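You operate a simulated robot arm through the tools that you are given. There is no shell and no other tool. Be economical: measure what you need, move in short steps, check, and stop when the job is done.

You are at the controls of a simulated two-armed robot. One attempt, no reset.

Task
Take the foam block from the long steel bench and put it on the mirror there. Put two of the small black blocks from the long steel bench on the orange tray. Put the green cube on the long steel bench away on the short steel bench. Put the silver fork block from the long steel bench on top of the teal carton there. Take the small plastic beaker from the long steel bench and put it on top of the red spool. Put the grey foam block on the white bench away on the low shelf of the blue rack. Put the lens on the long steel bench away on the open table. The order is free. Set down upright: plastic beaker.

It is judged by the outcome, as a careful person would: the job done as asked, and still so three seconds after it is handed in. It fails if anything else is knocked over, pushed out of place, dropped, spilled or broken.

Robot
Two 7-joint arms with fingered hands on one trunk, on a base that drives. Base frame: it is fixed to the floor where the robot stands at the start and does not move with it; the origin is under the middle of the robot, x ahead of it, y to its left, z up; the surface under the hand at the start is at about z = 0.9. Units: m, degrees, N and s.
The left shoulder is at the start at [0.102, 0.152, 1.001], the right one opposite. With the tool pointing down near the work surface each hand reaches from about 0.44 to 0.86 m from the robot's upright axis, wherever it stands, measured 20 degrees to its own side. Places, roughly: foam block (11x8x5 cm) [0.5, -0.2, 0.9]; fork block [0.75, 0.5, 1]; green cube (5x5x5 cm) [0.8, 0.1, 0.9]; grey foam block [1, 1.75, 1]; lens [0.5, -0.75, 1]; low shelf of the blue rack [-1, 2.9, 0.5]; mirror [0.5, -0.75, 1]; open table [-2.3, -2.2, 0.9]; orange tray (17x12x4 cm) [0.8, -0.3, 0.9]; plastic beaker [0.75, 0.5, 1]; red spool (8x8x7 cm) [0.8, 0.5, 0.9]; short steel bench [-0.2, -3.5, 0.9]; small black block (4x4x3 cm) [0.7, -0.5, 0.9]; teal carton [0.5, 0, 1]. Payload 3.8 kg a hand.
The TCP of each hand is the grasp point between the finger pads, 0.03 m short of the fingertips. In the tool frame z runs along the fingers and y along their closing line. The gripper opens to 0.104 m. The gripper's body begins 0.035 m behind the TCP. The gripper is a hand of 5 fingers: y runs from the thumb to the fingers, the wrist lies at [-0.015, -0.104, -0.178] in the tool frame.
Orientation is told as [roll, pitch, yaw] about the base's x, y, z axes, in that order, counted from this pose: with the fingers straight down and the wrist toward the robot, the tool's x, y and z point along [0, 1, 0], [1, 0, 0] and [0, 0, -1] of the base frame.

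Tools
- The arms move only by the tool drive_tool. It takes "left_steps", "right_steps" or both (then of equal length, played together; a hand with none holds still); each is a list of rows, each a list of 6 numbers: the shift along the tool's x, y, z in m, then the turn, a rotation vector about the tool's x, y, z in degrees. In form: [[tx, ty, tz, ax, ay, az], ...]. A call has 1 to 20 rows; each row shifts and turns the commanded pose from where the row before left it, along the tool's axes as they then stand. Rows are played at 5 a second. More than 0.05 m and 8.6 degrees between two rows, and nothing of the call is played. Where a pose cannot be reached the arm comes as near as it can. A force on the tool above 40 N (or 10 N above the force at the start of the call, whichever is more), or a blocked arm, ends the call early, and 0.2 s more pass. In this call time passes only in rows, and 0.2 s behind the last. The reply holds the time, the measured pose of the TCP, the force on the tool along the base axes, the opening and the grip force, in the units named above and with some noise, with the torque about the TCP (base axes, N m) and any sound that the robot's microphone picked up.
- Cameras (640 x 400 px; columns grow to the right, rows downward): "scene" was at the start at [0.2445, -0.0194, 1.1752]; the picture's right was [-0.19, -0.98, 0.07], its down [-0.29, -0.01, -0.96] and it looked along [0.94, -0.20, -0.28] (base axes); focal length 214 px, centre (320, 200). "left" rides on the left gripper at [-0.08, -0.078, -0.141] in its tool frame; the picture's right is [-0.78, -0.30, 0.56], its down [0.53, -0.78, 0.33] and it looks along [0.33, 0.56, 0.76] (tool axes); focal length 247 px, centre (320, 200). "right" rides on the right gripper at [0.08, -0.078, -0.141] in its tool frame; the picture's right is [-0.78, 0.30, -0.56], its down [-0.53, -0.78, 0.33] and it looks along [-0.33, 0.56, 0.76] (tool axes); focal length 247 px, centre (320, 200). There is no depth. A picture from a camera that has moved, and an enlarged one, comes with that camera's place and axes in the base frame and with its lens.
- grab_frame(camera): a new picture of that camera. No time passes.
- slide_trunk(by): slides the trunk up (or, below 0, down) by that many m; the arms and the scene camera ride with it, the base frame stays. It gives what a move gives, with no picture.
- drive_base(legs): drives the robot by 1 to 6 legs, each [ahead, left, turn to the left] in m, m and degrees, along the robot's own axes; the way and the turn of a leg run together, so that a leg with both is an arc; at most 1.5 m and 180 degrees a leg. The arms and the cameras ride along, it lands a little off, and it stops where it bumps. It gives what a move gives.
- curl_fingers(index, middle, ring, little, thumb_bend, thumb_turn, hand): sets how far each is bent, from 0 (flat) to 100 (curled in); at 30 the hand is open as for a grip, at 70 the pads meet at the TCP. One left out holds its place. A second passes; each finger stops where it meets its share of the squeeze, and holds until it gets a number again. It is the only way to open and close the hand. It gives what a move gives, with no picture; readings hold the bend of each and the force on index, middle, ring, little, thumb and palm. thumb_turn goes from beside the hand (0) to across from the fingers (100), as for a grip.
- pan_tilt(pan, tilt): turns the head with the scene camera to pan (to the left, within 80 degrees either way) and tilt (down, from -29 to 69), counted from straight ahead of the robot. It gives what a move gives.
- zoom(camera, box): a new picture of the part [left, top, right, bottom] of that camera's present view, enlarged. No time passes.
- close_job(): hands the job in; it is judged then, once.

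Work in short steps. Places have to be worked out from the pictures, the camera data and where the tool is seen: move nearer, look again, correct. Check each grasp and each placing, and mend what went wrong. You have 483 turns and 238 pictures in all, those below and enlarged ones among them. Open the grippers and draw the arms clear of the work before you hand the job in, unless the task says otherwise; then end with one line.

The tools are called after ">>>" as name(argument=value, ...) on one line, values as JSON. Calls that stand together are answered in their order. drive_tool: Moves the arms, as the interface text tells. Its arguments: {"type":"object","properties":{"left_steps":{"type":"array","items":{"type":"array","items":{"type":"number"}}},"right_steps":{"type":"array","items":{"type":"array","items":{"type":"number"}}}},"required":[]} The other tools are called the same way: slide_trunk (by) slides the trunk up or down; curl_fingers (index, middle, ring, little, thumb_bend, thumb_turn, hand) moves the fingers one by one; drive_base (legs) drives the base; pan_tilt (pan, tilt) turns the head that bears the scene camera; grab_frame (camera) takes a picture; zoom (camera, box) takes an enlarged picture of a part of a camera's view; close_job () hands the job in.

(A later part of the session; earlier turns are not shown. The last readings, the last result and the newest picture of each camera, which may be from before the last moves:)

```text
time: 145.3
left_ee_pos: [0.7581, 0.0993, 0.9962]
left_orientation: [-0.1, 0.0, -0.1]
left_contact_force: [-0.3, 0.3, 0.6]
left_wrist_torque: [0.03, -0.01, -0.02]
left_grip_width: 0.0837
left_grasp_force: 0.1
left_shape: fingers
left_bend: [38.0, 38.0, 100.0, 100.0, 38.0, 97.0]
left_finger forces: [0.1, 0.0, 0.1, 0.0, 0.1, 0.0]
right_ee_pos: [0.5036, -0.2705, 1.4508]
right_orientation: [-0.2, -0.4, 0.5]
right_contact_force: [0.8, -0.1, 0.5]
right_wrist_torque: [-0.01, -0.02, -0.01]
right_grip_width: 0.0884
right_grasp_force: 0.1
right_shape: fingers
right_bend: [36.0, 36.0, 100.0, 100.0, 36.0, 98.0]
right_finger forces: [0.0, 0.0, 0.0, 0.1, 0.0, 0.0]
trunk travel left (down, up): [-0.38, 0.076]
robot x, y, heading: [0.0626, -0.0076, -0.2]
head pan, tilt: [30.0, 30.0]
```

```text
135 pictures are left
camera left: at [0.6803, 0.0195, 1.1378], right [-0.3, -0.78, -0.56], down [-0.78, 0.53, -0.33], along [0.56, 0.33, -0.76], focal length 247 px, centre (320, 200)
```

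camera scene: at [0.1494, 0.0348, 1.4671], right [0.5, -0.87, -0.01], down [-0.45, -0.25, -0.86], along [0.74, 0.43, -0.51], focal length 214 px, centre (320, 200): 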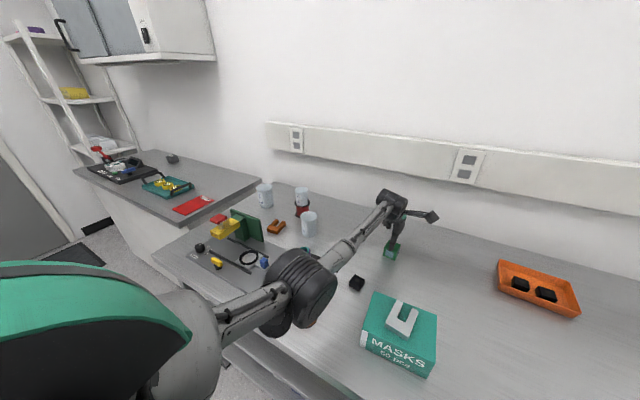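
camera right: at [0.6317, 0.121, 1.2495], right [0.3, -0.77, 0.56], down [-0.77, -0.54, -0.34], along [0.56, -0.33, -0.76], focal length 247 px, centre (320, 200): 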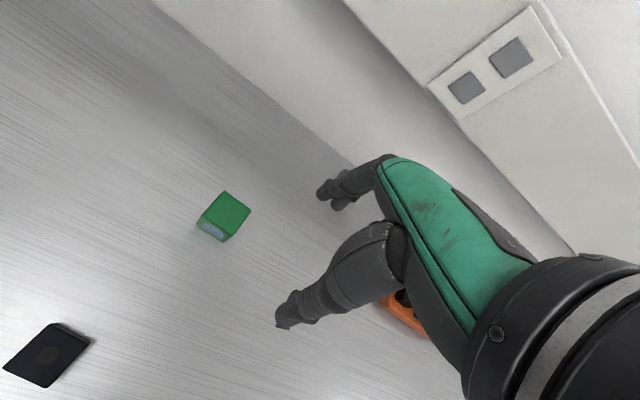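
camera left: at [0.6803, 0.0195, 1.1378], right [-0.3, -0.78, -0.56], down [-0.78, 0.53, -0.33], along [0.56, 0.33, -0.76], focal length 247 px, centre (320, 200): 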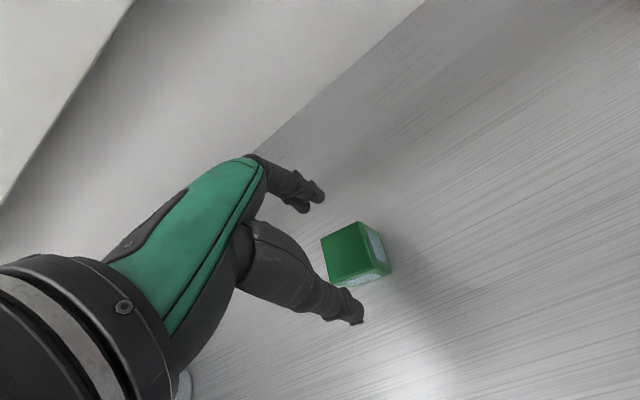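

Elbow is about 10 cm above the items and the hand is centred. I descend and grip the cube.

>>> drive_tool(left_steps=[[-0.001, 0.001, 0.025, 0, 0, 0], [0, 0, 0.02, 0, 0, 0], [0, 0, 0.012, 0, 0, 0]])

>>> curl_fingers(hand="left", index=65, middle=65, thumb_bend=65)

>>> drive_tool(left_steps=[[0, 0, -0.03, 0, 0, 0], [0, 0, -0.04, 0, 0, 0]])

>>> grab_frame(camera="left")

```text
time: 146.1
left_ee_pos: [0.7596, 0.0963, 0.9396]
left_orientation: [-0.1, 0.0, 0.0]
left_contact_force: [-0.8, 0.6, -0.2]
left_wrist_torque: [-0.01, 0.04, 0.03]
left_grip_width: 0.0837
left_grasp_force: 0.0
left_shape: fingers
left_bend: [38.0, 38.0, 100.0, 100.0, 38.0, 97.0]
left_finger forces: [0.0, 0.1, 0.0, 0.0, 0.0, 0.0]
right_ee_pos: [0.5031, -0.2701, 1.4507]
right_orientation: [-0.1, -0.4, 0.4]
right_contact_force: [0.3, 0.5, -0.3]
right_wrist_torque: [-0.01, -0.03, 0.0]
right_grip_width: 0.0885
right_grasp_force: 0.1
right_shape: fingers
right_bend: [36.0, 36.0, 100.0, 100.0, 36.0, 98.0]
right_finger forces: [0.0, 0.0, 0.0, 0.0, 0.1, 0.1]
trunk travel left (down, up): [-0.38, 0.076]
robot x, y, heading: [0.0597, -0.0057, 0.2]
head pan, tilt: [30.0, 30.0]
```

```text
time: 147.1
left_ee_pos: [0.7607, 0.0963, 0.9405]
left_orientation: [-0.1, 0.0, 0.0]
left_contact_force: [1.3, -0.5, 1.1]
left_wrist_torque: [0.04, -0.1, -0.03]
left_grip_width: 0.0405
left_grasp_force: 11.6
left_shape: fingers
left_bend: [56.0, 58.0, 100.0, 100.0, 55.0, 96.0]
left_finger forces: [5.8, 6.6, 0.0, 0.1, 11.4, 0.0]
right_ee_pos: [0.5037, -0.271, 1.4514]
right_orientation: [-0.1, -0.4, 0.2]
right_contact_force: [-0.1, -0.2, 0.7]
right_wrist_torque: [0.0, 0.01, 0.0]
right_grip_width: 0.0885
right_grasp_force: 0.0
right_shape: fingers
right_bend: [36.0, 36.0, 100.0, 100.0, 36.0, 98.0]
right_finger forces: [0.1, 0.0, 0.1, 0.1, 0.1, 0.0]
trunk travel left (down, up): [-0.38, 0.076]
robot x, y, heading: [0.0617, -0.0093, -0.0]
head pan, tilt: [30.0, 30.0]
```

```text
time: 147.7
left_ee_pos: [0.7571, 0.0969, 1.0109]
left_orientation: [-0.1, 0.2, 0.0]
left_contact_force: [-0.3, 0.4, -1.9]
left_wrist_torque: [-0.02, -0.01, -0.03]
left_grip_width: 0.0404
left_grasp_force: 11.8
left_shape: fingers
left_bend: [57.0, 58.0, 100.0, 100.0, 55.0, 96.0]
left_finger forces: [5.8, 5.8, 0.0, 0.0, 11.4, 0.1]
right_ee_pos: [0.5025, -0.2703, 1.4505]
right_orientation: [-0.1, -0.4, 0.4]
right_contact_force: [-0.5, -0.4, 0.1]
right_wrist_torque: [-0.04, 0.02, -0.02]
right_grip_width: 0.0885
right_grasp_force: 0.0
right_shape: fingers
right_bend: [36.0, 36.0, 100.0, 100.0, 36.0, 98.0]
right_finger forces: [0.0, 0.1, 0.0, 0.0, 0.0, 0.1]
trunk travel left (down, up): [-0.38, 0.076]
robot x, y, heading: [0.062, -0.0098, -0.1]
head pan, tilt: [30.0, 30.0]
```

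```text
134 pictures are left
camera left: at [0.6791, 0.0178, 1.1522], right [-0.3, -0.78, -0.56], down [-0.78, 0.53, -0.33], along [0.55, 0.33, -0.76], focal length 247 px, centre (320, 200)
```

left: 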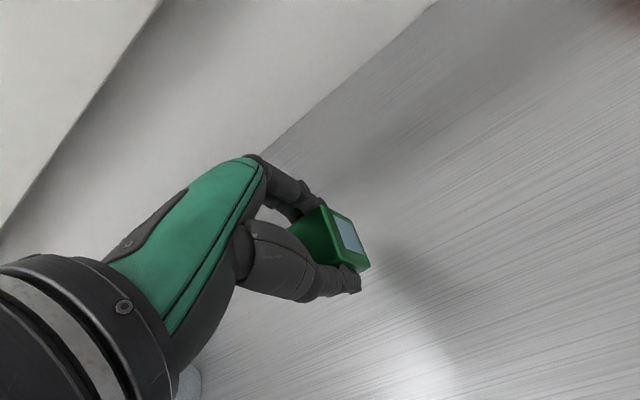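

The cube is held. I lift and retract the left arm along the reverse path.

>>> drive_tool(left_steps=[[0, -0.01, -0.04, 0, 0, 0], [0, -0.02, -0.04, 0, 0, 0], [0, -0.03, -0.038, 0, 0, 0], [0, -0.03, -0.038, 0, 0, 0], [0, -0.03, -0.038, 0, 0, 0], [0, -0.03, -0.038, 0, 0, 0], [0, -0.03, -0.038, 0, 0, 0], [0, -0.03, -0.038, 0, 0, 0], [0, -0.02, -0.03, 0, 0, 0], [0.04, 0, 0, 0, 0, 0], [0.04, 0, 0, 0, 0, 0], [0.04, 0, 0, 0, 0, 0]])

>>> drive_base(legs=[[-0.12, 0, 0]])

>>> grab_frame(camera="scene")

```text
time: 150.3
left_ee_pos: [0.6053, 0.2199, 1.2999]
left_orientation: [-0.2, 0.0, 0.0]
left_contact_force: [-0.1, 0.3, -1.1]
left_wrist_torque: [-0.02, 0.0, -0.01]
left_grip_width: 0.04
left_grasp_force: 10.7
left_shape: fingers
left_bend: [57.0, 59.0, 100.0, 100.0, 55.0, 96.0]
left_finger forces: [5.7, 5.5, 0.0, 0.0, 11.1, 0.0]
left hand out of reach, approached as far as the arm can: row 7, 8, 9
right_ee_pos: [0.5035, -0.2686, 1.4513]
right_orientation: [-0.3, -0.3, 0.3]
right_contact_force: [0.3, 0.2, 0.0]
right_wrist_torque: [-0.03, -0.02, 0.0]
right_grip_width: 0.0888
right_grasp_force: 0.1
right_shape: fingers
right_bend: [36.0, 36.0, 100.0, 100.0, 36.0, 98.0]
right_finger forces: [0.0, 0.0, 0.1, 0.0, 0.0, 0.0]
trunk travel left (down, up): [-0.38, 0.076]
robot x, y, heading: [0.0639, -0.009, -0.2]
head pan, tilt: [30.0, 30.0]
```

```text
time: 151.5
left_ee_pos: [0.49, 0.2182, 1.2963]
left_orientation: [-0.2, 0.2, 0.0]
left_contact_force: [0.5, -1.0, -2.2]
left_wrist_torque: [-0.01, 0.01, 0.0]
left_grip_width: 0.0399
left_grasp_force: 11.0
left_shape: fingers
left_bend: [57.0, 59.0, 100.0, 100.0, 55.0, 96.0]
left_finger forces: [5.7, 5.4, 0.0, 0.0, 11.1, 0.0]
right_ee_pos: [0.3907, -0.2695, 1.4493]
right_orientation: [-0.1, -0.2, 0.4]
right_contact_force: [1.0, 1.2, 0.8]
right_wrist_torque: [0.02, 0.01, -0.02]
right_grip_width: 0.0888
right_grasp_force: 0.1
right_shape: fingers
right_bend: [36.0, 36.0, 100.0, 100.0, 36.0, 98.0]
right_finger forces: [0.0, 0.0, 0.1, 0.0, 0.0, 0.0]
trunk travel left (down, up): [-0.38, 0.076]
robot x, y, heading: [-0.0534, -0.0103, -0.2]
head pan, tilt: [30.0, 30.0]
```

```text
133 pictures are left
camera scene: at [0.0349, 0.0354, 1.4668], right [0.5, -0.87, -0.01], down [-0.45, -0.25, -0.86], along [0.74, 0.43, -0.52], focal length 214 px, centre (320, 200)
```

scene: 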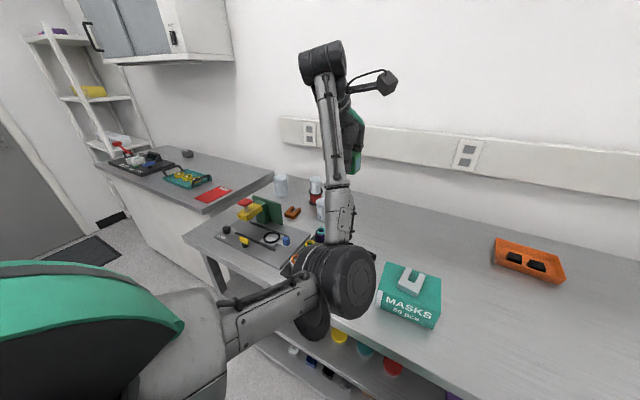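

I move right and back toward the lens, with the left hand kept high.

>>> drive_base(legs=[[-0.05, 0, 0], [0, -0.42, 0]])

>>> drive_tool(left_steps=[[0.03, 0, 0, 0, 0, 0], [0.03, 0, 0, 0, 0, 0], [0.03, 0, -0.03, 0, 0, 0], [0.02, 0, -0.03, 0, 0, 0]])

>>> slide_trunk(by=-0.15)

>>> pan_tilt(pan=-20, tilt=35)

>>> grab_frame(camera="scene")

>>> grab_frame(camera="right")

```text
time: 154.6
left_ee_pos: [0.4364, -0.1978, 1.298]
left_orientation: [-0.2, 0.0, 0.2]
left_contact_force: [0.2, 0.7, -2.1]
left_wrist_torque: [0.0, 0.03, 0.0]
left_grip_width: 0.0398
left_grasp_force: 11.5
left_shape: fingers
left_bend: [57.0, 59.0, 100.0, 100.0, 55.0, 96.0]
left_finger forces: [5.6, 5.5, 0.1, 0.0, 11.1, 0.0]
right_ee_pos: [0.3372, -0.6843, 1.4514]
right_orientation: [-0.2, -0.3, 0.7]
right_contact_force: [0.2, 0.6, 0.5]
right_wrist_torque: [0.0, -0.02, 0.01]
right_grip_width: 0.0885
right_grasp_force: 0.1
right_shape: fingers
right_bend: [36.0, 36.0, 100.0, 100.0, 36.0, 98.0]
right_finger forces: [0.1, 0.1, 0.0, 0.0, 0.0, 0.1]
trunk travel left (down, up): [-0.38, 0.076]
robot x, y, heading: [-0.1061, -0.4268, -0.1]
head pan, tilt: [30.0, 30.0]
```

```text
time: 155.6
left_ee_pos: [0.434, -0.0886, 1.3575]
left_orientation: [-0.2, 0.1, 0.1]
left_contact_force: [-0.6, -0.3, -1.7]
left_wrist_torque: [-0.01, 0.02, 0.03]
left_grip_width: 0.0398
left_grasp_force: 10.4
left_shape: fingers
left_bend: [57.0, 59.0, 100.0, 100.0, 55.0, 96.0]
left_finger forces: [5.6, 5.5, 0.1, 0.1, 11.1, 0.0]
right_ee_pos: [0.3355, -0.6874, 1.4506]
right_orientation: [-0.1, -0.4, 0.7]
right_contact_force: [0.3, 0.1, 0.3]
right_wrist_torque: [0.02, -0.03, 0.04]
right_grip_width: 0.0886
right_grasp_force: 0.0
right_shape: fingers
right_bend: [36.0, 36.0, 100.0, 100.0, 36.0, 98.0]
right_finger forces: [0.0, 0.0, 0.0, 0.0, 0.0, 0.1]
trunk travel left (down, up): [-0.38, 0.076]
robot x, y, heading: [-0.1098, -0.4269, 0.1]
head pan, tilt: [30.0, 30.0]
```

```text
time: 157.4
left_ee_pos: [0.4353, -0.0895, 1.2086]
left_orientation: [-0.1, 0.0, 0.2]
left_contact_force: [0.8, -0.6, -1.5]
left_wrist_torque: [-0.02, -0.02, 0.04]
left_grip_width: 0.0401
left_grasp_force: 11.1
left_shape: fingers
left_bend: [57.0, 59.0, 100.0, 100.0, 55.0, 96.0]
left_finger forces: [5.6, 5.3, 0.0, 0.1, 11.0, 0.0]
right_ee_pos: [0.3352, -0.6864, 1.3005]
right_orientation: [-0.1, -0.3, 0.6]
right_contact_force: [-1.9, 0.5, 0.1]
right_wrist_torque: [0.02, -0.02, 0.01]
right_grip_width: 0.0885
right_grasp_force: 0.0
right_shape: fingers
right_bend: [36.0, 36.0, 100.0, 100.0, 36.0, 98.0]
right_finger forces: [0.1, 0.0, 0.0, 0.1, 0.0, 0.0]
trunk travel left (down, up): [-0.23, 0.226]
robot x, y, heading: [-0.1075, -0.4285, 0.0]
head pan, tilt: [30.0, 30.0]
```

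```text
time: 158.6
left_ee_pos: [0.4352, -0.0885, 1.2095]
left_orientation: [-0.1, 0.1, 0.2]
left_contact_force: [-0.1, -0.2, -1.8]
left_wrist_torque: [0.01, 0.0, 0.03]
left_grip_width: 0.0396
left_grasp_force: 10.7
left_shape: fingers
left_bend: [57.0, 59.0, 100.0, 100.0, 55.0, 96.0]
left_finger forces: [5.5, 5.4, 0.0, 0.0, 10.9, 0.1]
right_ee_pos: [0.3367, -0.6883, 1.2991]
right_orientation: [0.0, -0.2, 0.7]
right_contact_force: [-0.1, -0.1, 0.0]
right_wrist_torque: [-0.01, 0.02, -0.01]
right_grip_width: 0.0884
right_grasp_force: 0.0
right_shape: fingers
right_bend: [36.0, 36.0, 100.0, 100.0, 36.0, 98.0]
right_finger forces: [0.1, 0.0, 0.1, 0.0, 0.0, 0.0]
trunk travel left (down, up): [-0.23, 0.226]
robot x, y, heading: [-0.1091, -0.4249, 0.1]
head pan, tilt: [-20.0, 35.0]
```

```text
132 pictures are left
camera scene: at [0.0358, -0.4589, 1.2922], right [-0.34, -0.94, 0.05], down [-0.65, 0.19, -0.74], along [0.69, -0.28, -0.67], focal length 214 px, centre (320, 200)
```

scene: 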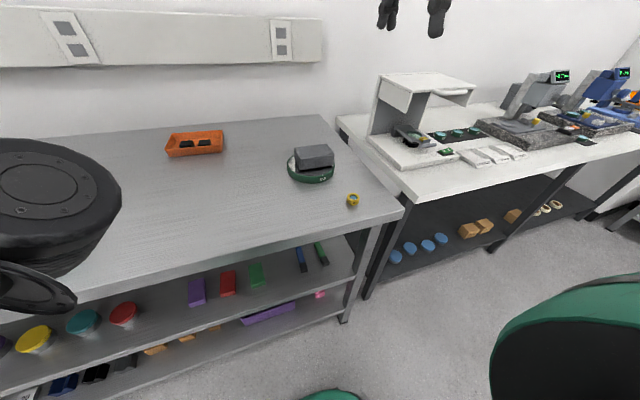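

```text
131 pictures are left
camera right: at [0.2561, -0.6084, 1.4402], right [0.3, -0.77, 0.56], down [-0.77, -0.54, -0.34], along [0.56, -0.33, -0.76], focal length 247 px, centre (320, 200)
```

right: 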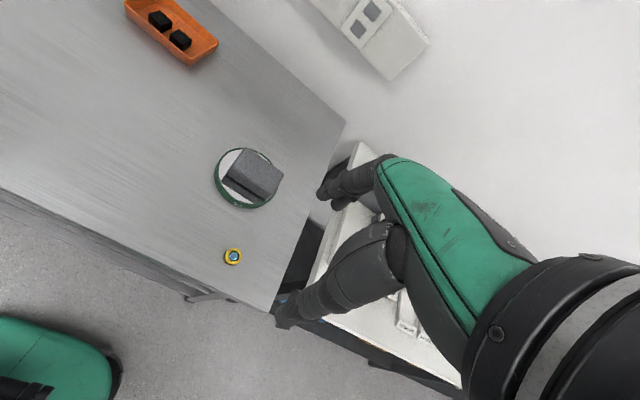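

The lens is at (0.402,-0.701). I move the right hand above it.

>>> drive_tool(right_steps=[[-0.004, 0.02, 0.04, 0, 0, 0], [-0.004, 0.02, 0.04, 0, 0, 0], [-0.005, 0.02, 0.04, 0, 0, 0], [0, 0.005, 0.045, 0, 0, 0], [0, 0, 0.045, 0, 0, 0], [0, 0, 0.045, 0, 0, 0], [0, 0, 0.04, 0, 0, 0]])

>>> curl_fingers(hand="right", index=44, middle=44, thumb_bend=44)

>>> grab_frame(camera="right")

```text
time: 160.2
left_ee_pos: [0.4369, -0.0888, 1.2088]
left_orientation: [-0.1, 0.1, 0.2]
left_contact_force: [-0.3, -0.2, -1.9]
left_wrist_torque: [-0.01, -0.01, -0.02]
left_grip_width: 0.0401
left_grasp_force: 11.0
left_shape: fingers
left_bend: [57.0, 59.0, 100.0, 100.0, 55.0, 96.0]
left_finger forces: [5.6, 5.4, 0.1, 0.0, 11.0, 0.0]
right_ee_pos: [0.403, -0.7012, 1.0053]
right_orientation: [0.1, -0.3, 0.6]
right_contact_force: [0.3, 0.4, -0.9]
right_wrist_torque: [0.01, -0.01, 0.02]
right_grip_width: 0.0885
right_grasp_force: 0.1
right_shape: fingers
right_bend: [36.0, 36.0, 100.0, 100.0, 36.0, 98.0]
right_finger forces: [0.1, 0.0, 0.0, 0.0, 0.1, 0.1]
trunk travel left (down, up): [-0.23, 0.226]
robot x, y, heading: [-0.1053, -0.4256, -0.2]
head pan, tilt: [-20.0, 35.0]
```

```text
time: 161.2
left_ee_pos: [0.4345, -0.0885, 1.2076]
left_orientation: [-0.1, 0.2, 0.2]
left_contact_force: [0.2, 0.4, -1.2]
left_wrist_torque: [0.0, -0.01, 0.0]
left_grip_width: 0.0397
left_grasp_force: 11.0
left_shape: fingers
left_bend: [57.0, 59.0, 100.0, 100.0, 55.0, 96.0]
left_finger forces: [5.5, 5.5, 0.0, 0.1, 11.0, 0.0]
right_ee_pos: [0.4033, -0.6999, 1.0071]
right_orientation: [-0.1, -0.2, 0.7]
right_contact_force: [-0.8, -0.3, 0.0]
right_wrist_torque: [-0.02, 0.01, 0.04]
right_grip_width: 0.0684
right_grasp_force: 0.0
right_shape: fingers
right_bend: [44.0, 44.0, 100.0, 100.0, 44.0, 98.0]
right_finger forces: [0.0, 0.1, 0.1, 0.0, 0.0, 0.0]
trunk travel left (down, up): [-0.23, 0.226]
robot x, y, heading: [-0.1038, -0.4279, 0.1]
head pan, tilt: [-20.0, 35.0]
```

```text
130 pictures are left
camera right: at [0.3232, -0.6219, 1.1465], right [0.3, -0.77, 0.56], down [-0.77, -0.54, -0.34], along [0.56, -0.33, -0.76], focal length 247 px, centre (320, 200)
```

right: 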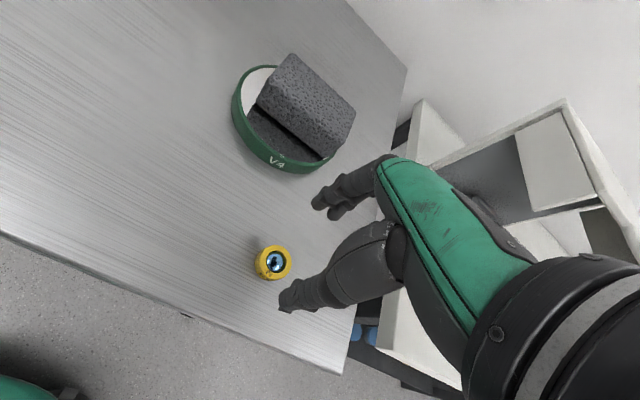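

The lens is at (0.400,-0.7015). I descend and grip it gently.

>>> drive_tool(right_steps=[[-0.002, -0.003, 0.03, 0, 0, 0], [0, 0, 0.03, 0, 0, 0], [0, 0, 0.014, 0, 0, 0]])

>>> curl_fingers(hand="right", index=62, middle=62, thumb_bend=62)

>>> grab_frame(camera="right")

```text
time: 161.9
left_ee_pos: [0.4337, -0.0878, 1.2077]
left_orientation: [-0.2, 0.0, 0.2]
left_contact_force: [0.8, -1.0, -1.3]
left_wrist_torque: [-0.02, 0.0, -0.05]
left_grip_width: 0.0397
left_grasp_force: 11.0
left_shape: fingers
left_bend: [57.0, 59.0, 100.0, 100.0, 55.0, 96.0]
left_finger forces: [5.6, 5.4, 0.1, 0.0, 11.0, 0.0]
right_ee_pos: [0.4007, -0.7021, 0.9332]
right_orientation: [0.0, -0.7, 0.6]
right_contact_force: [0.0, -0.6, 7.8]
right_wrist_torque: [-0.07, -0.33, -0.03]
right_grip_width: 0.068
right_grasp_force: 4.1
right_shape: fingers
right_bend: [44.0, 43.0, 100.0, 100.0, 44.0, 98.0]
right_finger forces: [0.0, 7.4, 0.0, 0.0, 0.0, 0.0]
trunk travel left (down, up): [-0.23, 0.226]
robot x, y, heading: [-0.1073, -0.429, 0.1]
head pan, tilt: [-20.0, 35.0]
```

```text
time: 162.9
left_ee_pos: [0.4349, -0.0885, 1.2093]
left_orientation: [-0.1, -0.1, 0.3]
left_contact_force: [-0.4, -0.2, -2.8]
left_wrist_torque: [0.02, -0.03, 0.0]
left_grip_width: 0.04
left_grasp_force: 11.1
left_shape: fingers
left_bend: [57.0, 59.0, 100.0, 100.0, 55.0, 96.0]
left_finger forces: [5.6, 5.3, 0.1, 0.1, 11.0, 0.1]
right_ee_pos: [0.4016, -0.7017, 0.9328]
right_orientation: [-0.1, -0.5, 0.7]
right_contact_force: [4.9, 0.0, 19.4]
right_wrist_torque: [0.02, -0.42, 0.03]
right_grip_width: 0.0285
right_grasp_force: 10.5
right_shape: fingers
right_bend: [59.0, 60.0, 100.0, 100.0, 60.0, 98.0]
right_finger forces: [7.4, 9.2, 0.0, 0.0, 4.8, 0.1]
trunk travel left (down, up): [-0.23, 0.226]
robot x, y, heading: [-0.1066, -0.4302, 0.2]
head pan, tilt: [-20.0, 35.0]
```

```text
129 pictures are left
camera right: at [0.3205, -0.6226, 1.0727], right [0.3, -0.77, 0.56], down [-0.77, -0.55, -0.34], along [0.57, -0.33, -0.76], focal length 247 px, centre (320, 200)
```

right: 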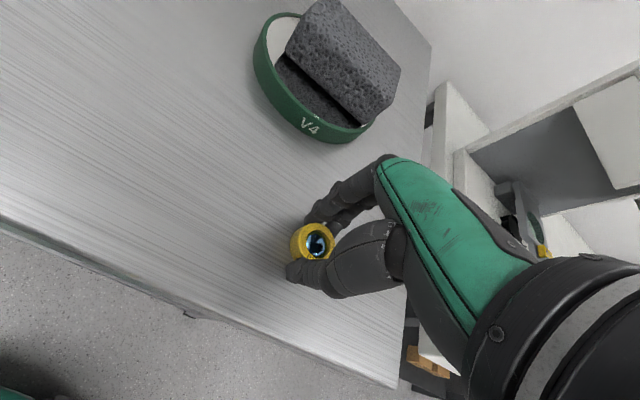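

The fingers are around the lens. I ease up 3 mm, firm the grip and lift.

>>> drive_tool(right_steps=[[0, 0, -0.003, 0, 0, 0]])

>>> curl_fingers(hand="right", index=68, middle=68, thumb_bend=68)

>>> drive_tool(right_steps=[[0, 0, -0.02, 0, 0, 0], [0, 0, -0.04, 0, 0, 0], [0, 0, -0.04, 0, 0, 0]])

>>> grab_frame(camera="right")

```text
time: 163.3
left_ee_pos: [0.4351, -0.088, 1.2082]
left_orientation: [-0.1, 0.1, 0.3]
left_contact_force: [-0.5, 0.4, -2.0]
left_wrist_torque: [-0.01, 0.02, 0.0]
left_grip_width: 0.0398
left_grasp_force: 11.3
left_shape: fingers
left_bend: [57.0, 59.0, 100.0, 100.0, 55.0, 96.0]
left_finger forces: [5.6, 5.4, 0.0, 0.0, 11.0, 0.0]
right_ee_pos: [0.4006, -0.7017, 0.9334]
right_orientation: [0.0, -0.2, 0.7]
right_contact_force: [2.1, 2.7, 7.4]
right_wrist_torque: [0.05, -0.2, 0.03]
right_grip_width: 0.0286
right_grasp_force: 5.8
right_shape: fingers
right_bend: [59.0, 60.0, 100.0, 100.0, 60.0, 97.0]
right_finger forces: [3.6, 5.6, 0.0, 0.1, 2.4, 0.0]
trunk travel left (down, up): [-0.23, 0.226]
robot x, y, heading: [-0.1062, -0.428, 0.2]
head pan, tilt: [-20.0, 35.0]
```

```text
time: 164.3
left_ee_pos: [0.4359, -0.088, 1.2089]
left_orientation: [-0.1, 0.2, 0.2]
left_contact_force: [0.7, 0.9, -1.7]
left_wrist_torque: [0.02, -0.01, 0.03]
left_grip_width: 0.0399
left_grasp_force: 10.6
left_shape: fingers
left_bend: [57.0, 59.0, 100.0, 100.0, 55.0, 96.0]
left_finger forces: [5.5, 5.4, 0.0, 0.0, 11.0, 0.1]
right_ee_pos: [0.4004, -0.7026, 0.935]
right_orientation: [-0.1, -0.3, 0.7]
right_contact_force: [-0.1, 0.2, -0.2]
right_wrist_torque: [0.0, 0.02, 0.05]
right_grip_width: 0.0271
right_grasp_force: 7.8
right_shape: fingers
right_bend: [61.0, 64.0, 100.0, 100.0, 60.0, 96.0]
right_finger forces: [4.8, 3.4, 0.0, 0.1, 8.3, 0.1]
trunk travel left (down, up): [-0.23, 0.226]
robot x, y, heading: [-0.1049, -0.4276, 0.1]
head pan, tilt: [-20.0, 35.0]
```

```text
time: 165.2
left_ee_pos: [0.4344, -0.0886, 1.2101]
left_orientation: [-0.1, 0.1, 0.4]
left_contact_force: [0.3, 0.0, -2.1]
left_wrist_torque: [0.01, -0.02, 0.01]
left_grip_width: 0.0397
left_grasp_force: 11.0
left_shape: fingers
left_bend: [57.0, 59.0, 100.0, 100.0, 55.0, 96.0]
left_finger forces: [5.5, 5.4, 0.1, 0.1, 11.0, 0.0]
right_ee_pos: [0.4015, -0.7015, 1.0348]
right_orientation: [-0.1, -0.4, 0.7]
right_contact_force: [0.2, -0.4, -0.4]
right_wrist_torque: [0.0, -0.01, 0.0]
right_grip_width: 0.0271
right_grasp_force: 8.0
right_shape: fingers
right_bend: [61.0, 64.0, 100.0, 100.0, 60.0, 96.0]
right_finger forces: [4.7, 3.4, 0.0, 0.1, 8.1, 0.1]
trunk travel left (down, up): [-0.23, 0.226]
robot x, y, heading: [-0.1073, -0.4294, 0.3]
head pan, tilt: [-20.0, 35.0]
```

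```text
128 pictures are left
camera right: at [0.3204, -0.6228, 1.1753], right [0.3, -0.77, 0.56], down [-0.77, -0.55, -0.34], along [0.56, -0.33, -0.76], focal length 247 px, centre (320, 200)
```

right: 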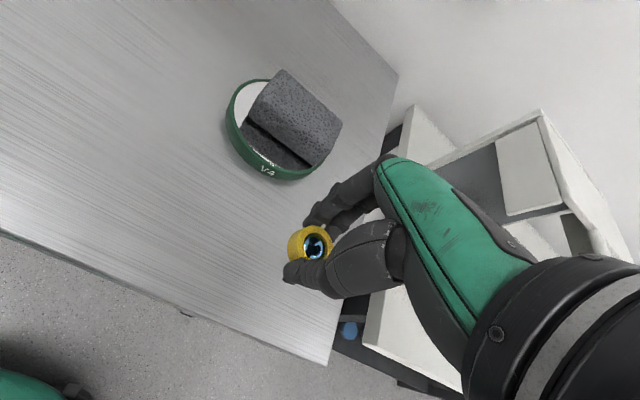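

The lens is held. I raise the hand, back off from the bench and look toward the destination tables.

>>> drive_tool(right_steps=[[0, -0.01, -0.04, 0, 0, 0], [0, -0.01, -0.04, 0, 0, 0], [0, -0.01, -0.04, 0, 0, 0], [0, -0.01, -0.04, 0, 0, 0]])

>>> drive_base(legs=[[-0.6, 0, 0]])

>>> pan_tilt(pan=-75, tilt=10)

>>> grab_frame(camera="scene")

```text
time: 166.2
left_ee_pos: [0.4345, -0.0872, 1.209]
left_orientation: [-0.1, 0.0, 0.3]
left_contact_force: [-1.0, 0.6, -0.7]
left_wrist_torque: [-0.03, 0.0, 0.02]
left_grip_width: 0.0398
left_grasp_force: 11.0
left_shape: fingers
left_bend: [57.0, 59.0, 100.0, 100.0, 55.0, 96.0]
left_finger forces: [5.5, 5.4, 0.0, 0.1, 10.9, 0.1]
right_ee_pos: [0.3587, -0.7024, 1.1949]
right_orientation: [-0.2, -0.4, 0.6]
right_contact_force: [0.5, 0.3, -0.2]
right_wrist_torque: [-0.01, 0.0, -0.04]
right_grip_width: 0.027
right_grasp_force: 8.0
right_shape: fingers
right_bend: [61.0, 65.0, 100.0, 100.0, 60.0, 96.0]
right_finger forces: [4.7, 3.4, 0.0, 0.1, 7.9, 0.1]
trunk travel left (down, up): [-0.23, 0.226]
robot x, y, heading: [-0.1071, -0.4286, 0.1]
head pan, tilt: [-20.0, 35.0]
```

```text
time: 169.5
left_ee_pos: [-0.1614, -0.0895, 1.2085]
left_orientation: [-0.1, 0.1, 0.2]
left_contact_force: [0.2, 0.2, -1.8]
left_wrist_torque: [-0.01, 0.01, -0.03]
left_grip_width: 0.0398
left_grasp_force: 11.4
left_shape: fingers
left_bend: [57.0, 59.0, 100.0, 100.0, 55.0, 96.0]
left_finger forces: [5.6, 5.4, 0.1, 0.0, 11.0, 0.1]
right_ee_pos: [-0.2391, -0.7047, 1.1944]
right_orientation: [0.0, -0.3, 0.6]
right_contact_force: [0.0, -0.6, -0.6]
right_wrist_torque: [0.03, 0.03, -0.01]
right_grip_width: 0.0269
right_grasp_force: 7.9
right_shape: fingers
right_bend: [61.0, 65.0, 100.0, 100.0, 60.0, 96.0]
right_finger forces: [4.7, 3.5, 0.0, 0.0, 7.9, 0.0]
trunk travel left (down, up): [-0.23, 0.226]
robot x, y, heading: [-0.7004, -0.4312, -0.1]
head pan, tilt: [-20.0, 35.0]
```

```text
time: 170.8
left_ee_pos: [-0.1611, -0.0903, 1.2087]
left_orientation: [-0.2, 0.1, 0.2]
left_contact_force: [0.8, -0.3, -1.1]
left_wrist_torque: [-0.01, 0.0, 0.0]
left_grip_width: 0.0397
left_grasp_force: 11.5
left_shape: fingers
left_bend: [57.0, 59.0, 100.0, 100.0, 55.0, 96.0]
left_finger forces: [5.6, 5.3, 0.1, 0.1, 11.0, 0.0]
right_ee_pos: [-0.2404, -0.7054, 1.1949]
right_orientation: [-0.1, -0.3, 0.6]
right_contact_force: [-0.1, 0.1, -0.2]
right_wrist_torque: [0.0, -0.02, 0.04]
right_grip_width: 0.0272
right_grasp_force: 7.9
right_shape: fingers
right_bend: [61.0, 65.0, 100.0, 100.0, 60.0, 96.0]
right_finger forces: [4.6, 3.4, 0.1, 0.0, 7.9, 0.0]
trunk travel left (down, up): [-0.23, 0.226]
robot x, y, heading: [-0.7021, -0.4281, -0.2]
head pan, tilt: [-75.0, 10.0]
```

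```text
127 pictures are left
camera scene: at [-0.6148, -0.5197, 1.3399], right [-0.96, -0.26, 0.13], down [-0.18, 0.17, -0.97], along [0.23, -0.95, -0.21], focal length 214 px, centre (320, 200)
```

scene: 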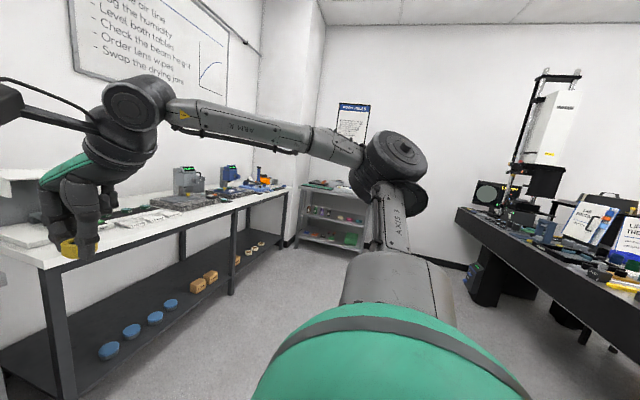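

I turn right 90° to face the destination tables.

>>> drive_base(legs=[[0, 0, -90]])

>>> pan_tilt(pan=0, tilt=8)

>>> grab_frame(camera="scene")

>>> pan_tilt(pan=-60, tilt=8)

>>> grab_frame(camera="scene")

```text
time: 175.0
left_ee_pos: [-0.3711, -0.9769, 1.2089]
left_orientation: [-0.1, 0.2, -90.5]
left_contact_force: [-0.4, 0.0, -1.7]
left_wrist_torque: [-0.01, 0.04, 0.03]
left_grip_width: 0.0394
left_grasp_force: 10.5
left_shape: fingers
left_bend: [57.0, 59.0, 100.0, 100.0, 55.0, 96.0]
left_finger forces: [5.5, 5.1, 0.1, 0.1, 10.5, 0.1]
right_ee_pos: [-0.9857, -0.891, 1.1944]
right_orientation: [-0.1, -0.3, -90.0]
right_contact_force: [0.2, 0.3, 0.1]
right_wrist_torque: [0.02, 0.0, 0.03]
right_grip_width: 0.0266
right_grasp_force: 7.6
right_shape: fingers
right_bend: [61.0, 65.0, 100.0, 100.0, 60.0, 96.0]
right_finger forces: [4.5, 3.2, 0.1, 0.0, 7.4, 0.0]
trunk travel left (down, up): [-0.23, 0.226]
robot x, y, heading: [-0.7052, -0.43, -90.4]
head pan, tilt: [-75.0, 10.0]
```

```text
time: 176.5
left_ee_pos: [-0.3726, -0.9763, 1.2086]
left_orientation: [-0.1, 0.2, -90.5]
left_contact_force: [0.0, -0.2, -2.0]
left_wrist_torque: [0.0, 0.0, 0.0]
left_grip_width: 0.0391
left_grasp_force: 10.4
left_shape: fingers
left_bend: [57.0, 59.0, 100.0, 100.0, 55.0, 96.0]
left_finger forces: [5.4, 5.0, 0.1, 0.0, 10.5, 0.0]
right_ee_pos: [-0.9848, -0.8907, 1.1952]
right_orientation: [-0.1, -0.3, -90.0]
right_contact_force: [-0.4, 0.8, -0.9]
right_wrist_torque: [-0.01, -0.04, 0.01]
right_grip_width: 0.027
right_grasp_force: 7.4
right_shape: fingers
right_bend: [61.0, 65.0, 100.0, 100.0, 60.0, 96.0]
right_finger forces: [4.6, 3.2, 0.0, 0.0, 7.5, 0.1]
trunk travel left (down, up): [-0.23, 0.226]
robot x, y, heading: [-0.7063, -0.4286, -90.4]
head pan, tilt: [0.0, 8.0]
```

```text
126 pictures are left
camera scene: at [-0.7057, -0.5875, 1.3338], right [-1.0, 0.01, 0.0], down [0.0, 0.27, -0.96], along [-0.01, -0.96, -0.27], focal length 214 px, centre (320, 200)
```

scene: 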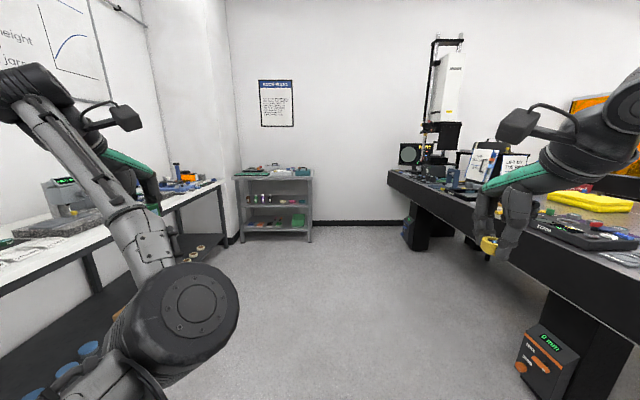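

```text
time: 177.8
left_ee_pos: [-0.3725, -0.9752, 1.2096]
left_orientation: [-0.1, 0.0, -90.5]
left_contact_force: [0.2, 0.0, -1.0]
left_wrist_torque: [-0.04, 0.01, -0.02]
left_grip_width: 0.0391
left_grasp_force: 10.3
left_shape: fingers
left_bend: [57.0, 59.0, 100.0, 100.0, 55.0, 96.0]
left_finger forces: [5.5, 5.2, 0.0, 0.1, 10.5, 0.0]
right_ee_pos: [-0.9852, -0.8901, 1.1957]
right_orientation: [-0.1, -0.3, -89.9]
right_contact_force: [-0.1, -0.6, 0.1]
right_wrist_torque: [0.03, 0.0, 0.02]
right_grip_width: 0.0268
right_grasp_force: 7.5
right_shape: fingers
right_bend: [61.0, 65.0, 100.0, 100.0, 60.0, 96.0]
right_finger forces: [4.5, 3.2, 0.1, 0.1, 7.4, 0.1]
trunk travel left (down, up): [-0.23, 0.226]
robot x, y, heading: [-0.7014, -0.4317, -90.4]
head pan, tilt: [-60.0, 8.0]
```

```text
125 pictures are left
camera scene: at [-0.7853, -0.5408, 1.3401], right [-0.49, 0.86, 0.12], down [0.12, 0.2, -0.97], along [-0.86, -0.46, -0.2], focal length 214 px, centre (320, 200)
```

scene: 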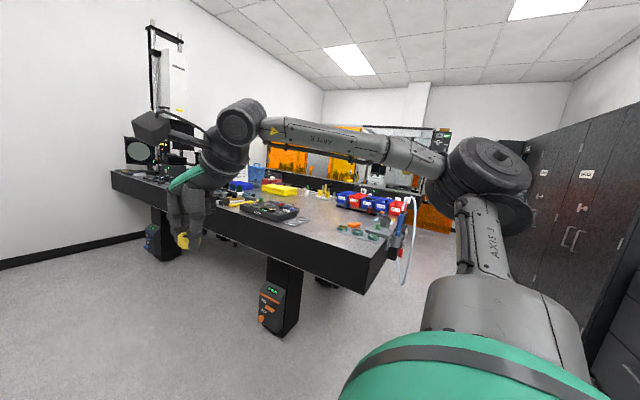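

The black optical table is the open table (x<-1.8), and the short grey bench stands at the far wall around (-0.2,-3.5). I drive toward the short bench first.

>>> drive_base(legs=[[1.2, 0.15, 0], [0.8, 0.2, 0]])

>>> pan_tilt(pan=0, tilt=25)

>>> grab_frame(camera="scene")

```text
time: 187.9
left_ee_pos: [-0.0364, -2.9707, 1.2082]
left_orientation: [-0.1, 0.1, -90.3]
left_contact_force: [-0.2, 0.9, -1.0]
left_wrist_torque: [-0.01, -0.02, -0.02]
left_grip_width: 0.0392
left_grasp_force: 10.7
left_shape: fingers
left_bend: [57.0, 59.0, 100.0, 100.0, 55.0, 96.0]
left_finger forces: [5.5, 5.1, 0.0, 0.0, 10.6, 0.0]
right_ee_pos: [-0.6487, -2.8896, 1.1948]
right_orientation: [-0.1, -0.3, -89.9]
right_contact_force: [0.4, -0.6, -0.5]
right_wrist_torque: [0.01, 0.0, 0.0]
right_grip_width: 0.0267
right_grasp_force: 8.0
right_shape: fingers
right_bend: [61.0, 65.0, 100.0, 100.0, 60.0, 96.0]
right_finger forces: [4.5, 3.2, 0.0, 0.0, 7.5, 0.1]
trunk travel left (down, up): [-0.23, 0.226]
robot x, y, heading: [-0.3705, -2.4255, -90.5]
head pan, tilt: [-60.0, 8.0]
```

```text
time: 189.2
left_ee_pos: [-0.0363, -2.9725, 1.2095]
left_orientation: [0.0, 0.1, -90.4]
left_contact_force: [0.3, 0.9, -1.2]
left_wrist_torque: [-0.01, -0.01, 0.01]
left_grip_width: 0.0392
left_grasp_force: 10.2
left_shape: fingers
left_bend: [57.0, 59.0, 100.0, 100.0, 55.0, 96.0]
left_finger forces: [5.4, 5.1, 0.0, 0.1, 10.5, 0.0]
right_ee_pos: [-0.6498, -2.8899, 1.1958]
right_orientation: [-0.1, -0.3, -89.9]
right_contact_force: [-0.1, 0.1, 0.7]
right_wrist_torque: [-0.02, 0.07, -0.01]
right_grip_width: 0.0268
right_grasp_force: 7.4
right_shape: fingers
right_bend: [61.0, 65.0, 100.0, 100.0, 60.0, 96.0]
right_finger forces: [4.4, 3.2, 0.1, 0.1, 7.5, 0.0]
trunk travel left (down, up): [-0.23, 0.226]
robot x, y, heading: [-0.3715, -2.4286, -90.2]
head pan, tilt: [0.0, 25.0]
```

```text
124 pictures are left
camera scene: at [-0.3708, -2.5805, 1.3065], right [-1.0, 0.01, 0.0], down [0.0, 0.54, -0.84], along [-0.01, -0.84, -0.54], focal length 214 px, centre (320, 200)
```

scene: 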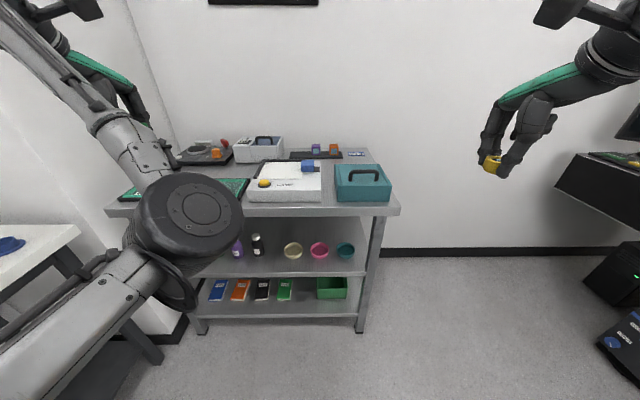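

The bench has limited free space. I raise the trunk for a better overview of its top.

>>> slide_trunk(by=0.2)

>>> drive_base(legs=[[0.1, 0.12, 0]])

>>> pan_tilt(pan=-8, tilt=35)

>>> grab_frame(camera="scene")

>>> grab_frame(camera="left")

```text
time: 191.4
left_ee_pos: [-0.037, -2.972, 1.4083]
left_orientation: [-0.1, 0.2, -90.3]
left_contact_force: [0.1, 0.8, -1.4]
left_wrist_torque: [-0.03, -0.01, 0.02]
left_grip_width: 0.0391
left_grasp_force: 10.0
left_shape: fingers
left_bend: [57.0, 59.0, 100.0, 100.0, 55.0, 96.0]
left_finger forces: [5.4, 5.1, 0.0, 0.1, 10.4, 0.0]
right_ee_pos: [-0.6512, -2.8892, 1.396]
right_orientation: [-0.1, -0.2, -90.0]
right_contact_force: [1.8, -0.3, 0.0]
right_wrist_torque: [0.0, 0.0, -0.02]
right_grip_width: 0.0269
right_grasp_force: 7.6
right_shape: fingers
right_bend: [61.0, 65.0, 100.0, 100.0, 60.0, 96.0]
right_finger forces: [4.6, 3.4, 0.0, 0.0, 7.5, 0.1]
trunk travel left (down, up): [-0.43, 0.026]
robot x, y, heading: [-0.3721, -2.4232, -90.5]
head pan, tilt: [0.0, 25.0]
```

```text
time: 192.8
left_ee_pos: [0.0786, -3.0703, 1.411]
left_orientation: [0.0, -0.1, -90.4]
left_contact_force: [-0.4, 0.5, -1.3]
left_wrist_torque: [0.0, 0.02, -0.01]
left_grip_width: 0.0393
left_grasp_force: 10.3
left_shape: fingers
left_bend: [57.0, 59.0, 100.0, 100.0, 55.0, 96.0]
left_finger forces: [5.5, 5.2, 0.1, 0.1, 10.5, 0.0]
right_ee_pos: [-0.535, -2.9878, 1.3947]
right_orientation: [0.1, -0.4, -89.9]
right_contact_force: [-0.5, 0.0, -0.6]
right_wrist_torque: [-0.03, -0.02, -0.02]
right_grip_width: 0.0266
right_grasp_force: 8.3
right_shape: fingers
right_bend: [61.0, 65.0, 100.0, 100.0, 60.0, 96.0]
right_finger forces: [4.6, 3.3, 0.0, 0.0, 7.5, 0.1]
trunk travel left (down, up): [-0.43, 0.026]
robot x, y, heading: [-0.2543, -2.5248, -90.3]
head pan, tilt: [0.0, 25.0]
```

```text
time: 193.5
left_ee_pos: [0.0804, -3.0721, 1.4106]
left_orientation: [-0.2, 0.0, -90.3]
left_contact_force: [-0.4, -0.5, -1.2]
left_wrist_torque: [0.02, 0.0, 0.02]
left_grip_width: 0.0395
left_grasp_force: 10.5
left_shape: fingers
left_bend: [57.0, 59.0, 100.0, 100.0, 55.0, 96.0]
left_finger forces: [5.5, 5.1, 0.0, 0.0, 10.5, 0.1]
right_ee_pos: [-0.5323, -2.989, 1.3945]
right_orientation: [-0.2, -0.4, -89.9]
right_contact_force: [-0.2, -0.1, 0.3]
right_wrist_torque: [-0.02, -0.01, -0.05]
right_grip_width: 0.0265
right_grasp_force: 7.9
right_shape: fingers
right_bend: [61.0, 65.0, 100.0, 100.0, 60.0, 96.0]
right_finger forces: [4.6, 3.3, 0.0, 0.1, 7.5, 0.1]
trunk travel left (down, up): [-0.43, 0.026]
robot x, y, heading: [-0.2498, -2.5252, -90.3]
head pan, tilt: [-8.0, 35.0]
```

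```text
123 pictures are left
camera scene: at [-0.265, -2.6163, 1.5115], right [-0.99, 0.15, 0.0], down [0.08, 0.57, -0.82], along [-0.12, -0.81, -0.58], focal length 214 px, centre (320, 200)
```

scene: 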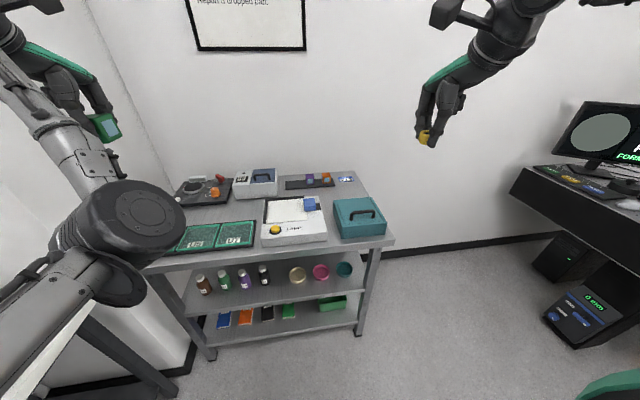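

```text
122 pictures are left
camera left: at [0.0004, -2.9937, 1.5505], right [-0.78, 0.3, -0.56], down [0.54, 0.77, -0.33], along [0.33, -0.56, -0.76], focal length 247 px, centre (320, 200)
```

left: 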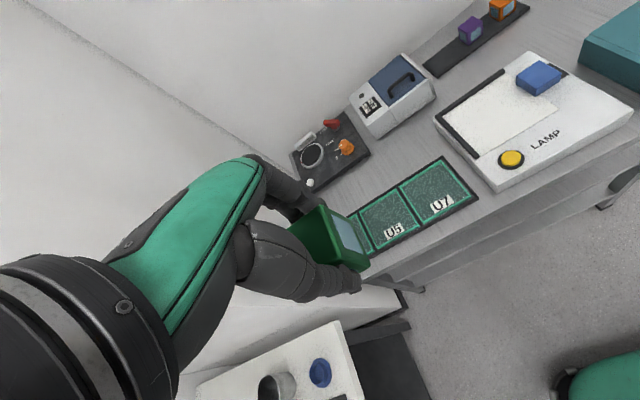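

There is a free pocket at about (-0.01,-3.44) between the mat, control panel, radio and lamp. I drive up to the bench.

>>> drive_base(legs=[[0.2, 0.08, 0], [0.1, 0, 0]])

>>> grab_frame(camera="left")

>>> pan_tilt(pan=10, tilt=50)

>>> grab_frame(camera="scene")

```text
time: 195.9
left_ee_pos: [0.1568, -3.3614, 1.4129]
left_orientation: [-0.1, -0.3, -90.4]
left_contact_force: [0.0, 1.2, -1.1]
left_wrist_torque: [-0.04, 0.01, 0.01]
left_grip_width: 0.0394
left_grasp_force: 10.6
left_shape: fingers
left_bend: [57.0, 59.0, 100.0, 100.0, 55.0, 96.0]
left_finger forces: [5.5, 5.2, 0.0, 0.1, 10.5, 0.0]
right_ee_pos: [-0.4557, -3.279, 1.3986]
right_orientation: [-0.1, -0.9, -90.0]
right_contact_force: [0.9, 0.2, -0.7]
right_wrist_torque: [-0.06, -0.03, -0.03]
right_grip_width: 0.0269
right_grasp_force: 7.3
right_shape: fingers
right_bend: [61.0, 65.0, 100.0, 100.0, 60.0, 96.0]
right_finger forces: [4.5, 3.3, 0.0, 0.0, 7.6, 0.0]
trunk travel left (down, up): [-0.43, 0.026]
robot x, y, heading: [-0.1747, -2.8246, -90.6]
head pan, tilt: [-8.0, 35.0]
```

```text
121 pictures are left
camera left: at [0.0767, -3.2826, 1.554], right [-0.77, 0.3, -0.56], down [0.54, 0.77, -0.34], along [0.33, -0.56, -0.76], focal length 247 px, centre (320, 200)
```

left: 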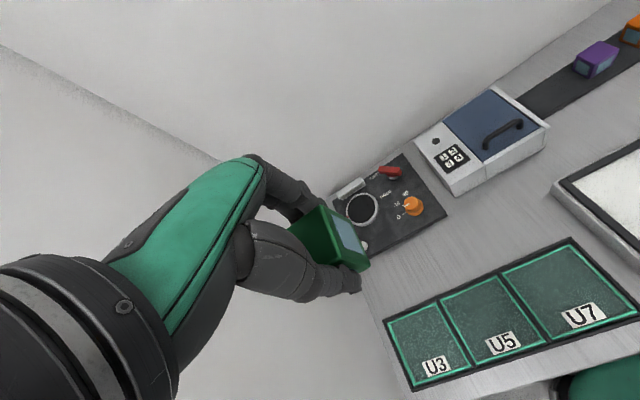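

```text
time: 196.7
left_ee_pos: [0.1576, -3.3721, 1.4086]
left_orientation: [-0.2, 0.2, -90.5]
left_contact_force: [0.2, 0.1, -1.9]
left_wrist_torque: [0.0, -0.02, 0.05]
left_grip_width: 0.0392
left_grasp_force: 10.9
left_shape: fingers
left_bend: [57.0, 59.0, 100.0, 100.0, 55.0, 96.0]
left_finger forces: [5.6, 5.1, 0.1, 0.0, 10.5, 0.0]
right_ee_pos: [-0.456, -3.2894, 1.3945]
right_orientation: [-0.1, -0.4, -89.9]
right_contact_force: [-0.7, -0.2, -0.3]
right_wrist_torque: [-0.01, 0.03, 0.01]
right_grip_width: 0.0266
right_grasp_force: 7.2
right_shape: fingers
right_bend: [61.0, 65.0, 100.0, 100.0, 60.0, 96.0]
right_finger forces: [4.5, 3.3, 0.0, 0.0, 7.6, 0.0]
trunk travel left (down, up): [-0.43, 0.026]
robot x, y, heading: [-0.179, -2.825, -90.8]
head pan, tilt: [10.0, 50.0]
```

```text
120 pictures are left
camera scene: at [-0.162, -2.9053, 1.4896], right [-0.99, -0.16, 0.0], down [-0.13, 0.76, -0.64], along [0.11, -0.63, -0.77], focal length 214 px, centre (320, 200)
```

scene: 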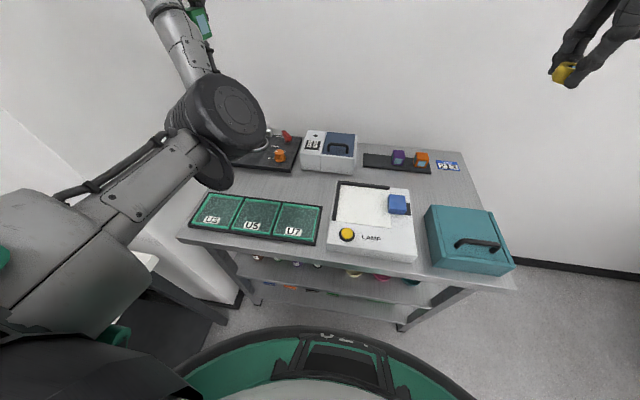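

I move the cube over the free pocket centre (-0.02,-3.425).

>>> drive_tool(left_steps=[[-0.036, 0.01, 0.02, 0, 0, 0], [-0.036, 0.01, 0.02, 0, 0, 0], [-0.036, 0.01, 0.02, 0, 0, 0], [-0.036, 0.01, 0.02, 0, 0, 0], [-0.034, 0.01, 0.02, 0, 0, 0], [0, 0, 0.045, 0, 0, 0], [0, 0, 0.045, 0, 0, 0], [0, 0, 0.045, 0, 0, 0], [0, 0, 0.045, 0, 0, 0]])

>>> grab_frame(camera="left")

>>> grab_frame(camera="scene")

```text
time: 198.7
left_ee_pos: [-0.0212, -3.4194, 1.1292]
left_orientation: [0.0, -0.1, -90.4]
left_contact_force: [-0.1, 0.9, -1.6]
left_wrist_torque: [0.0, -0.02, 0.03]
left_grip_width: 0.0392
left_grasp_force: 10.4
left_shape: fingers
left_bend: [57.0, 59.0, 100.0, 100.0, 55.0, 96.0]
left_finger forces: [5.3, 4.9, 0.0, 0.0, 10.3, 0.0]
right_ee_pos: [-0.4562, -3.287, 1.3962]
right_orientation: [0.0, -0.4, -90.0]
right_contact_force: [-0.1, -0.4, -1.2]
right_wrist_torque: [-0.01, -0.01, 0.02]
right_grip_width: 0.0267
right_grasp_force: 7.8
right_shape: fingers
right_bend: [61.0, 65.0, 100.0, 100.0, 60.0, 96.0]
right_finger forces: [4.6, 3.4, 0.0, 0.1, 7.6, 0.1]
trunk travel left (down, up): [-0.43, 0.026]
robot x, y, heading: [-0.1787, -2.8253, -90.6]
head pan, tilt: [10.0, 50.0]
```

```text
119 pictures are left
camera left: at [-0.1015, -3.3411, 1.2711], right [-0.77, 0.3, -0.56], down [0.54, 0.77, -0.33], along [0.33, -0.56, -0.76], focal length 247 px, centre (320, 200)
```

left: 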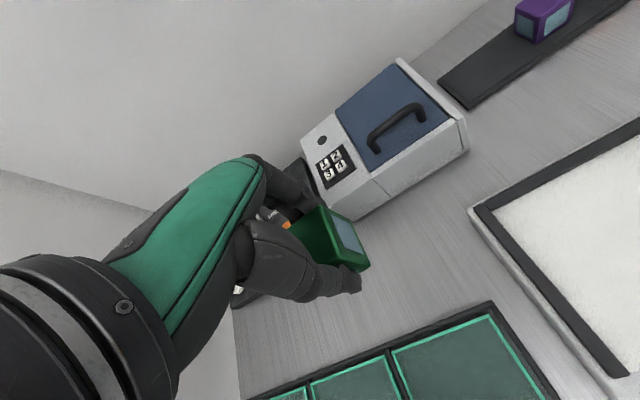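

```text
118 pictures are left
camera scene: at [-0.1619, -2.9039, 1.4896], right [-0.99, -0.16, 0.0], down [-0.13, 0.76, -0.64], along [0.11, -0.63, -0.77], focal length 214 px, centre (320, 200)
```

scene: 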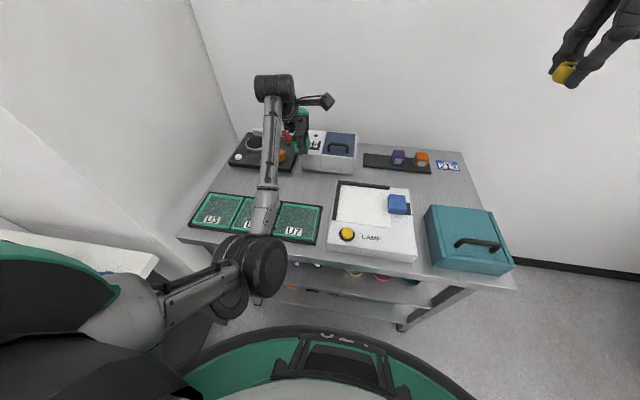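

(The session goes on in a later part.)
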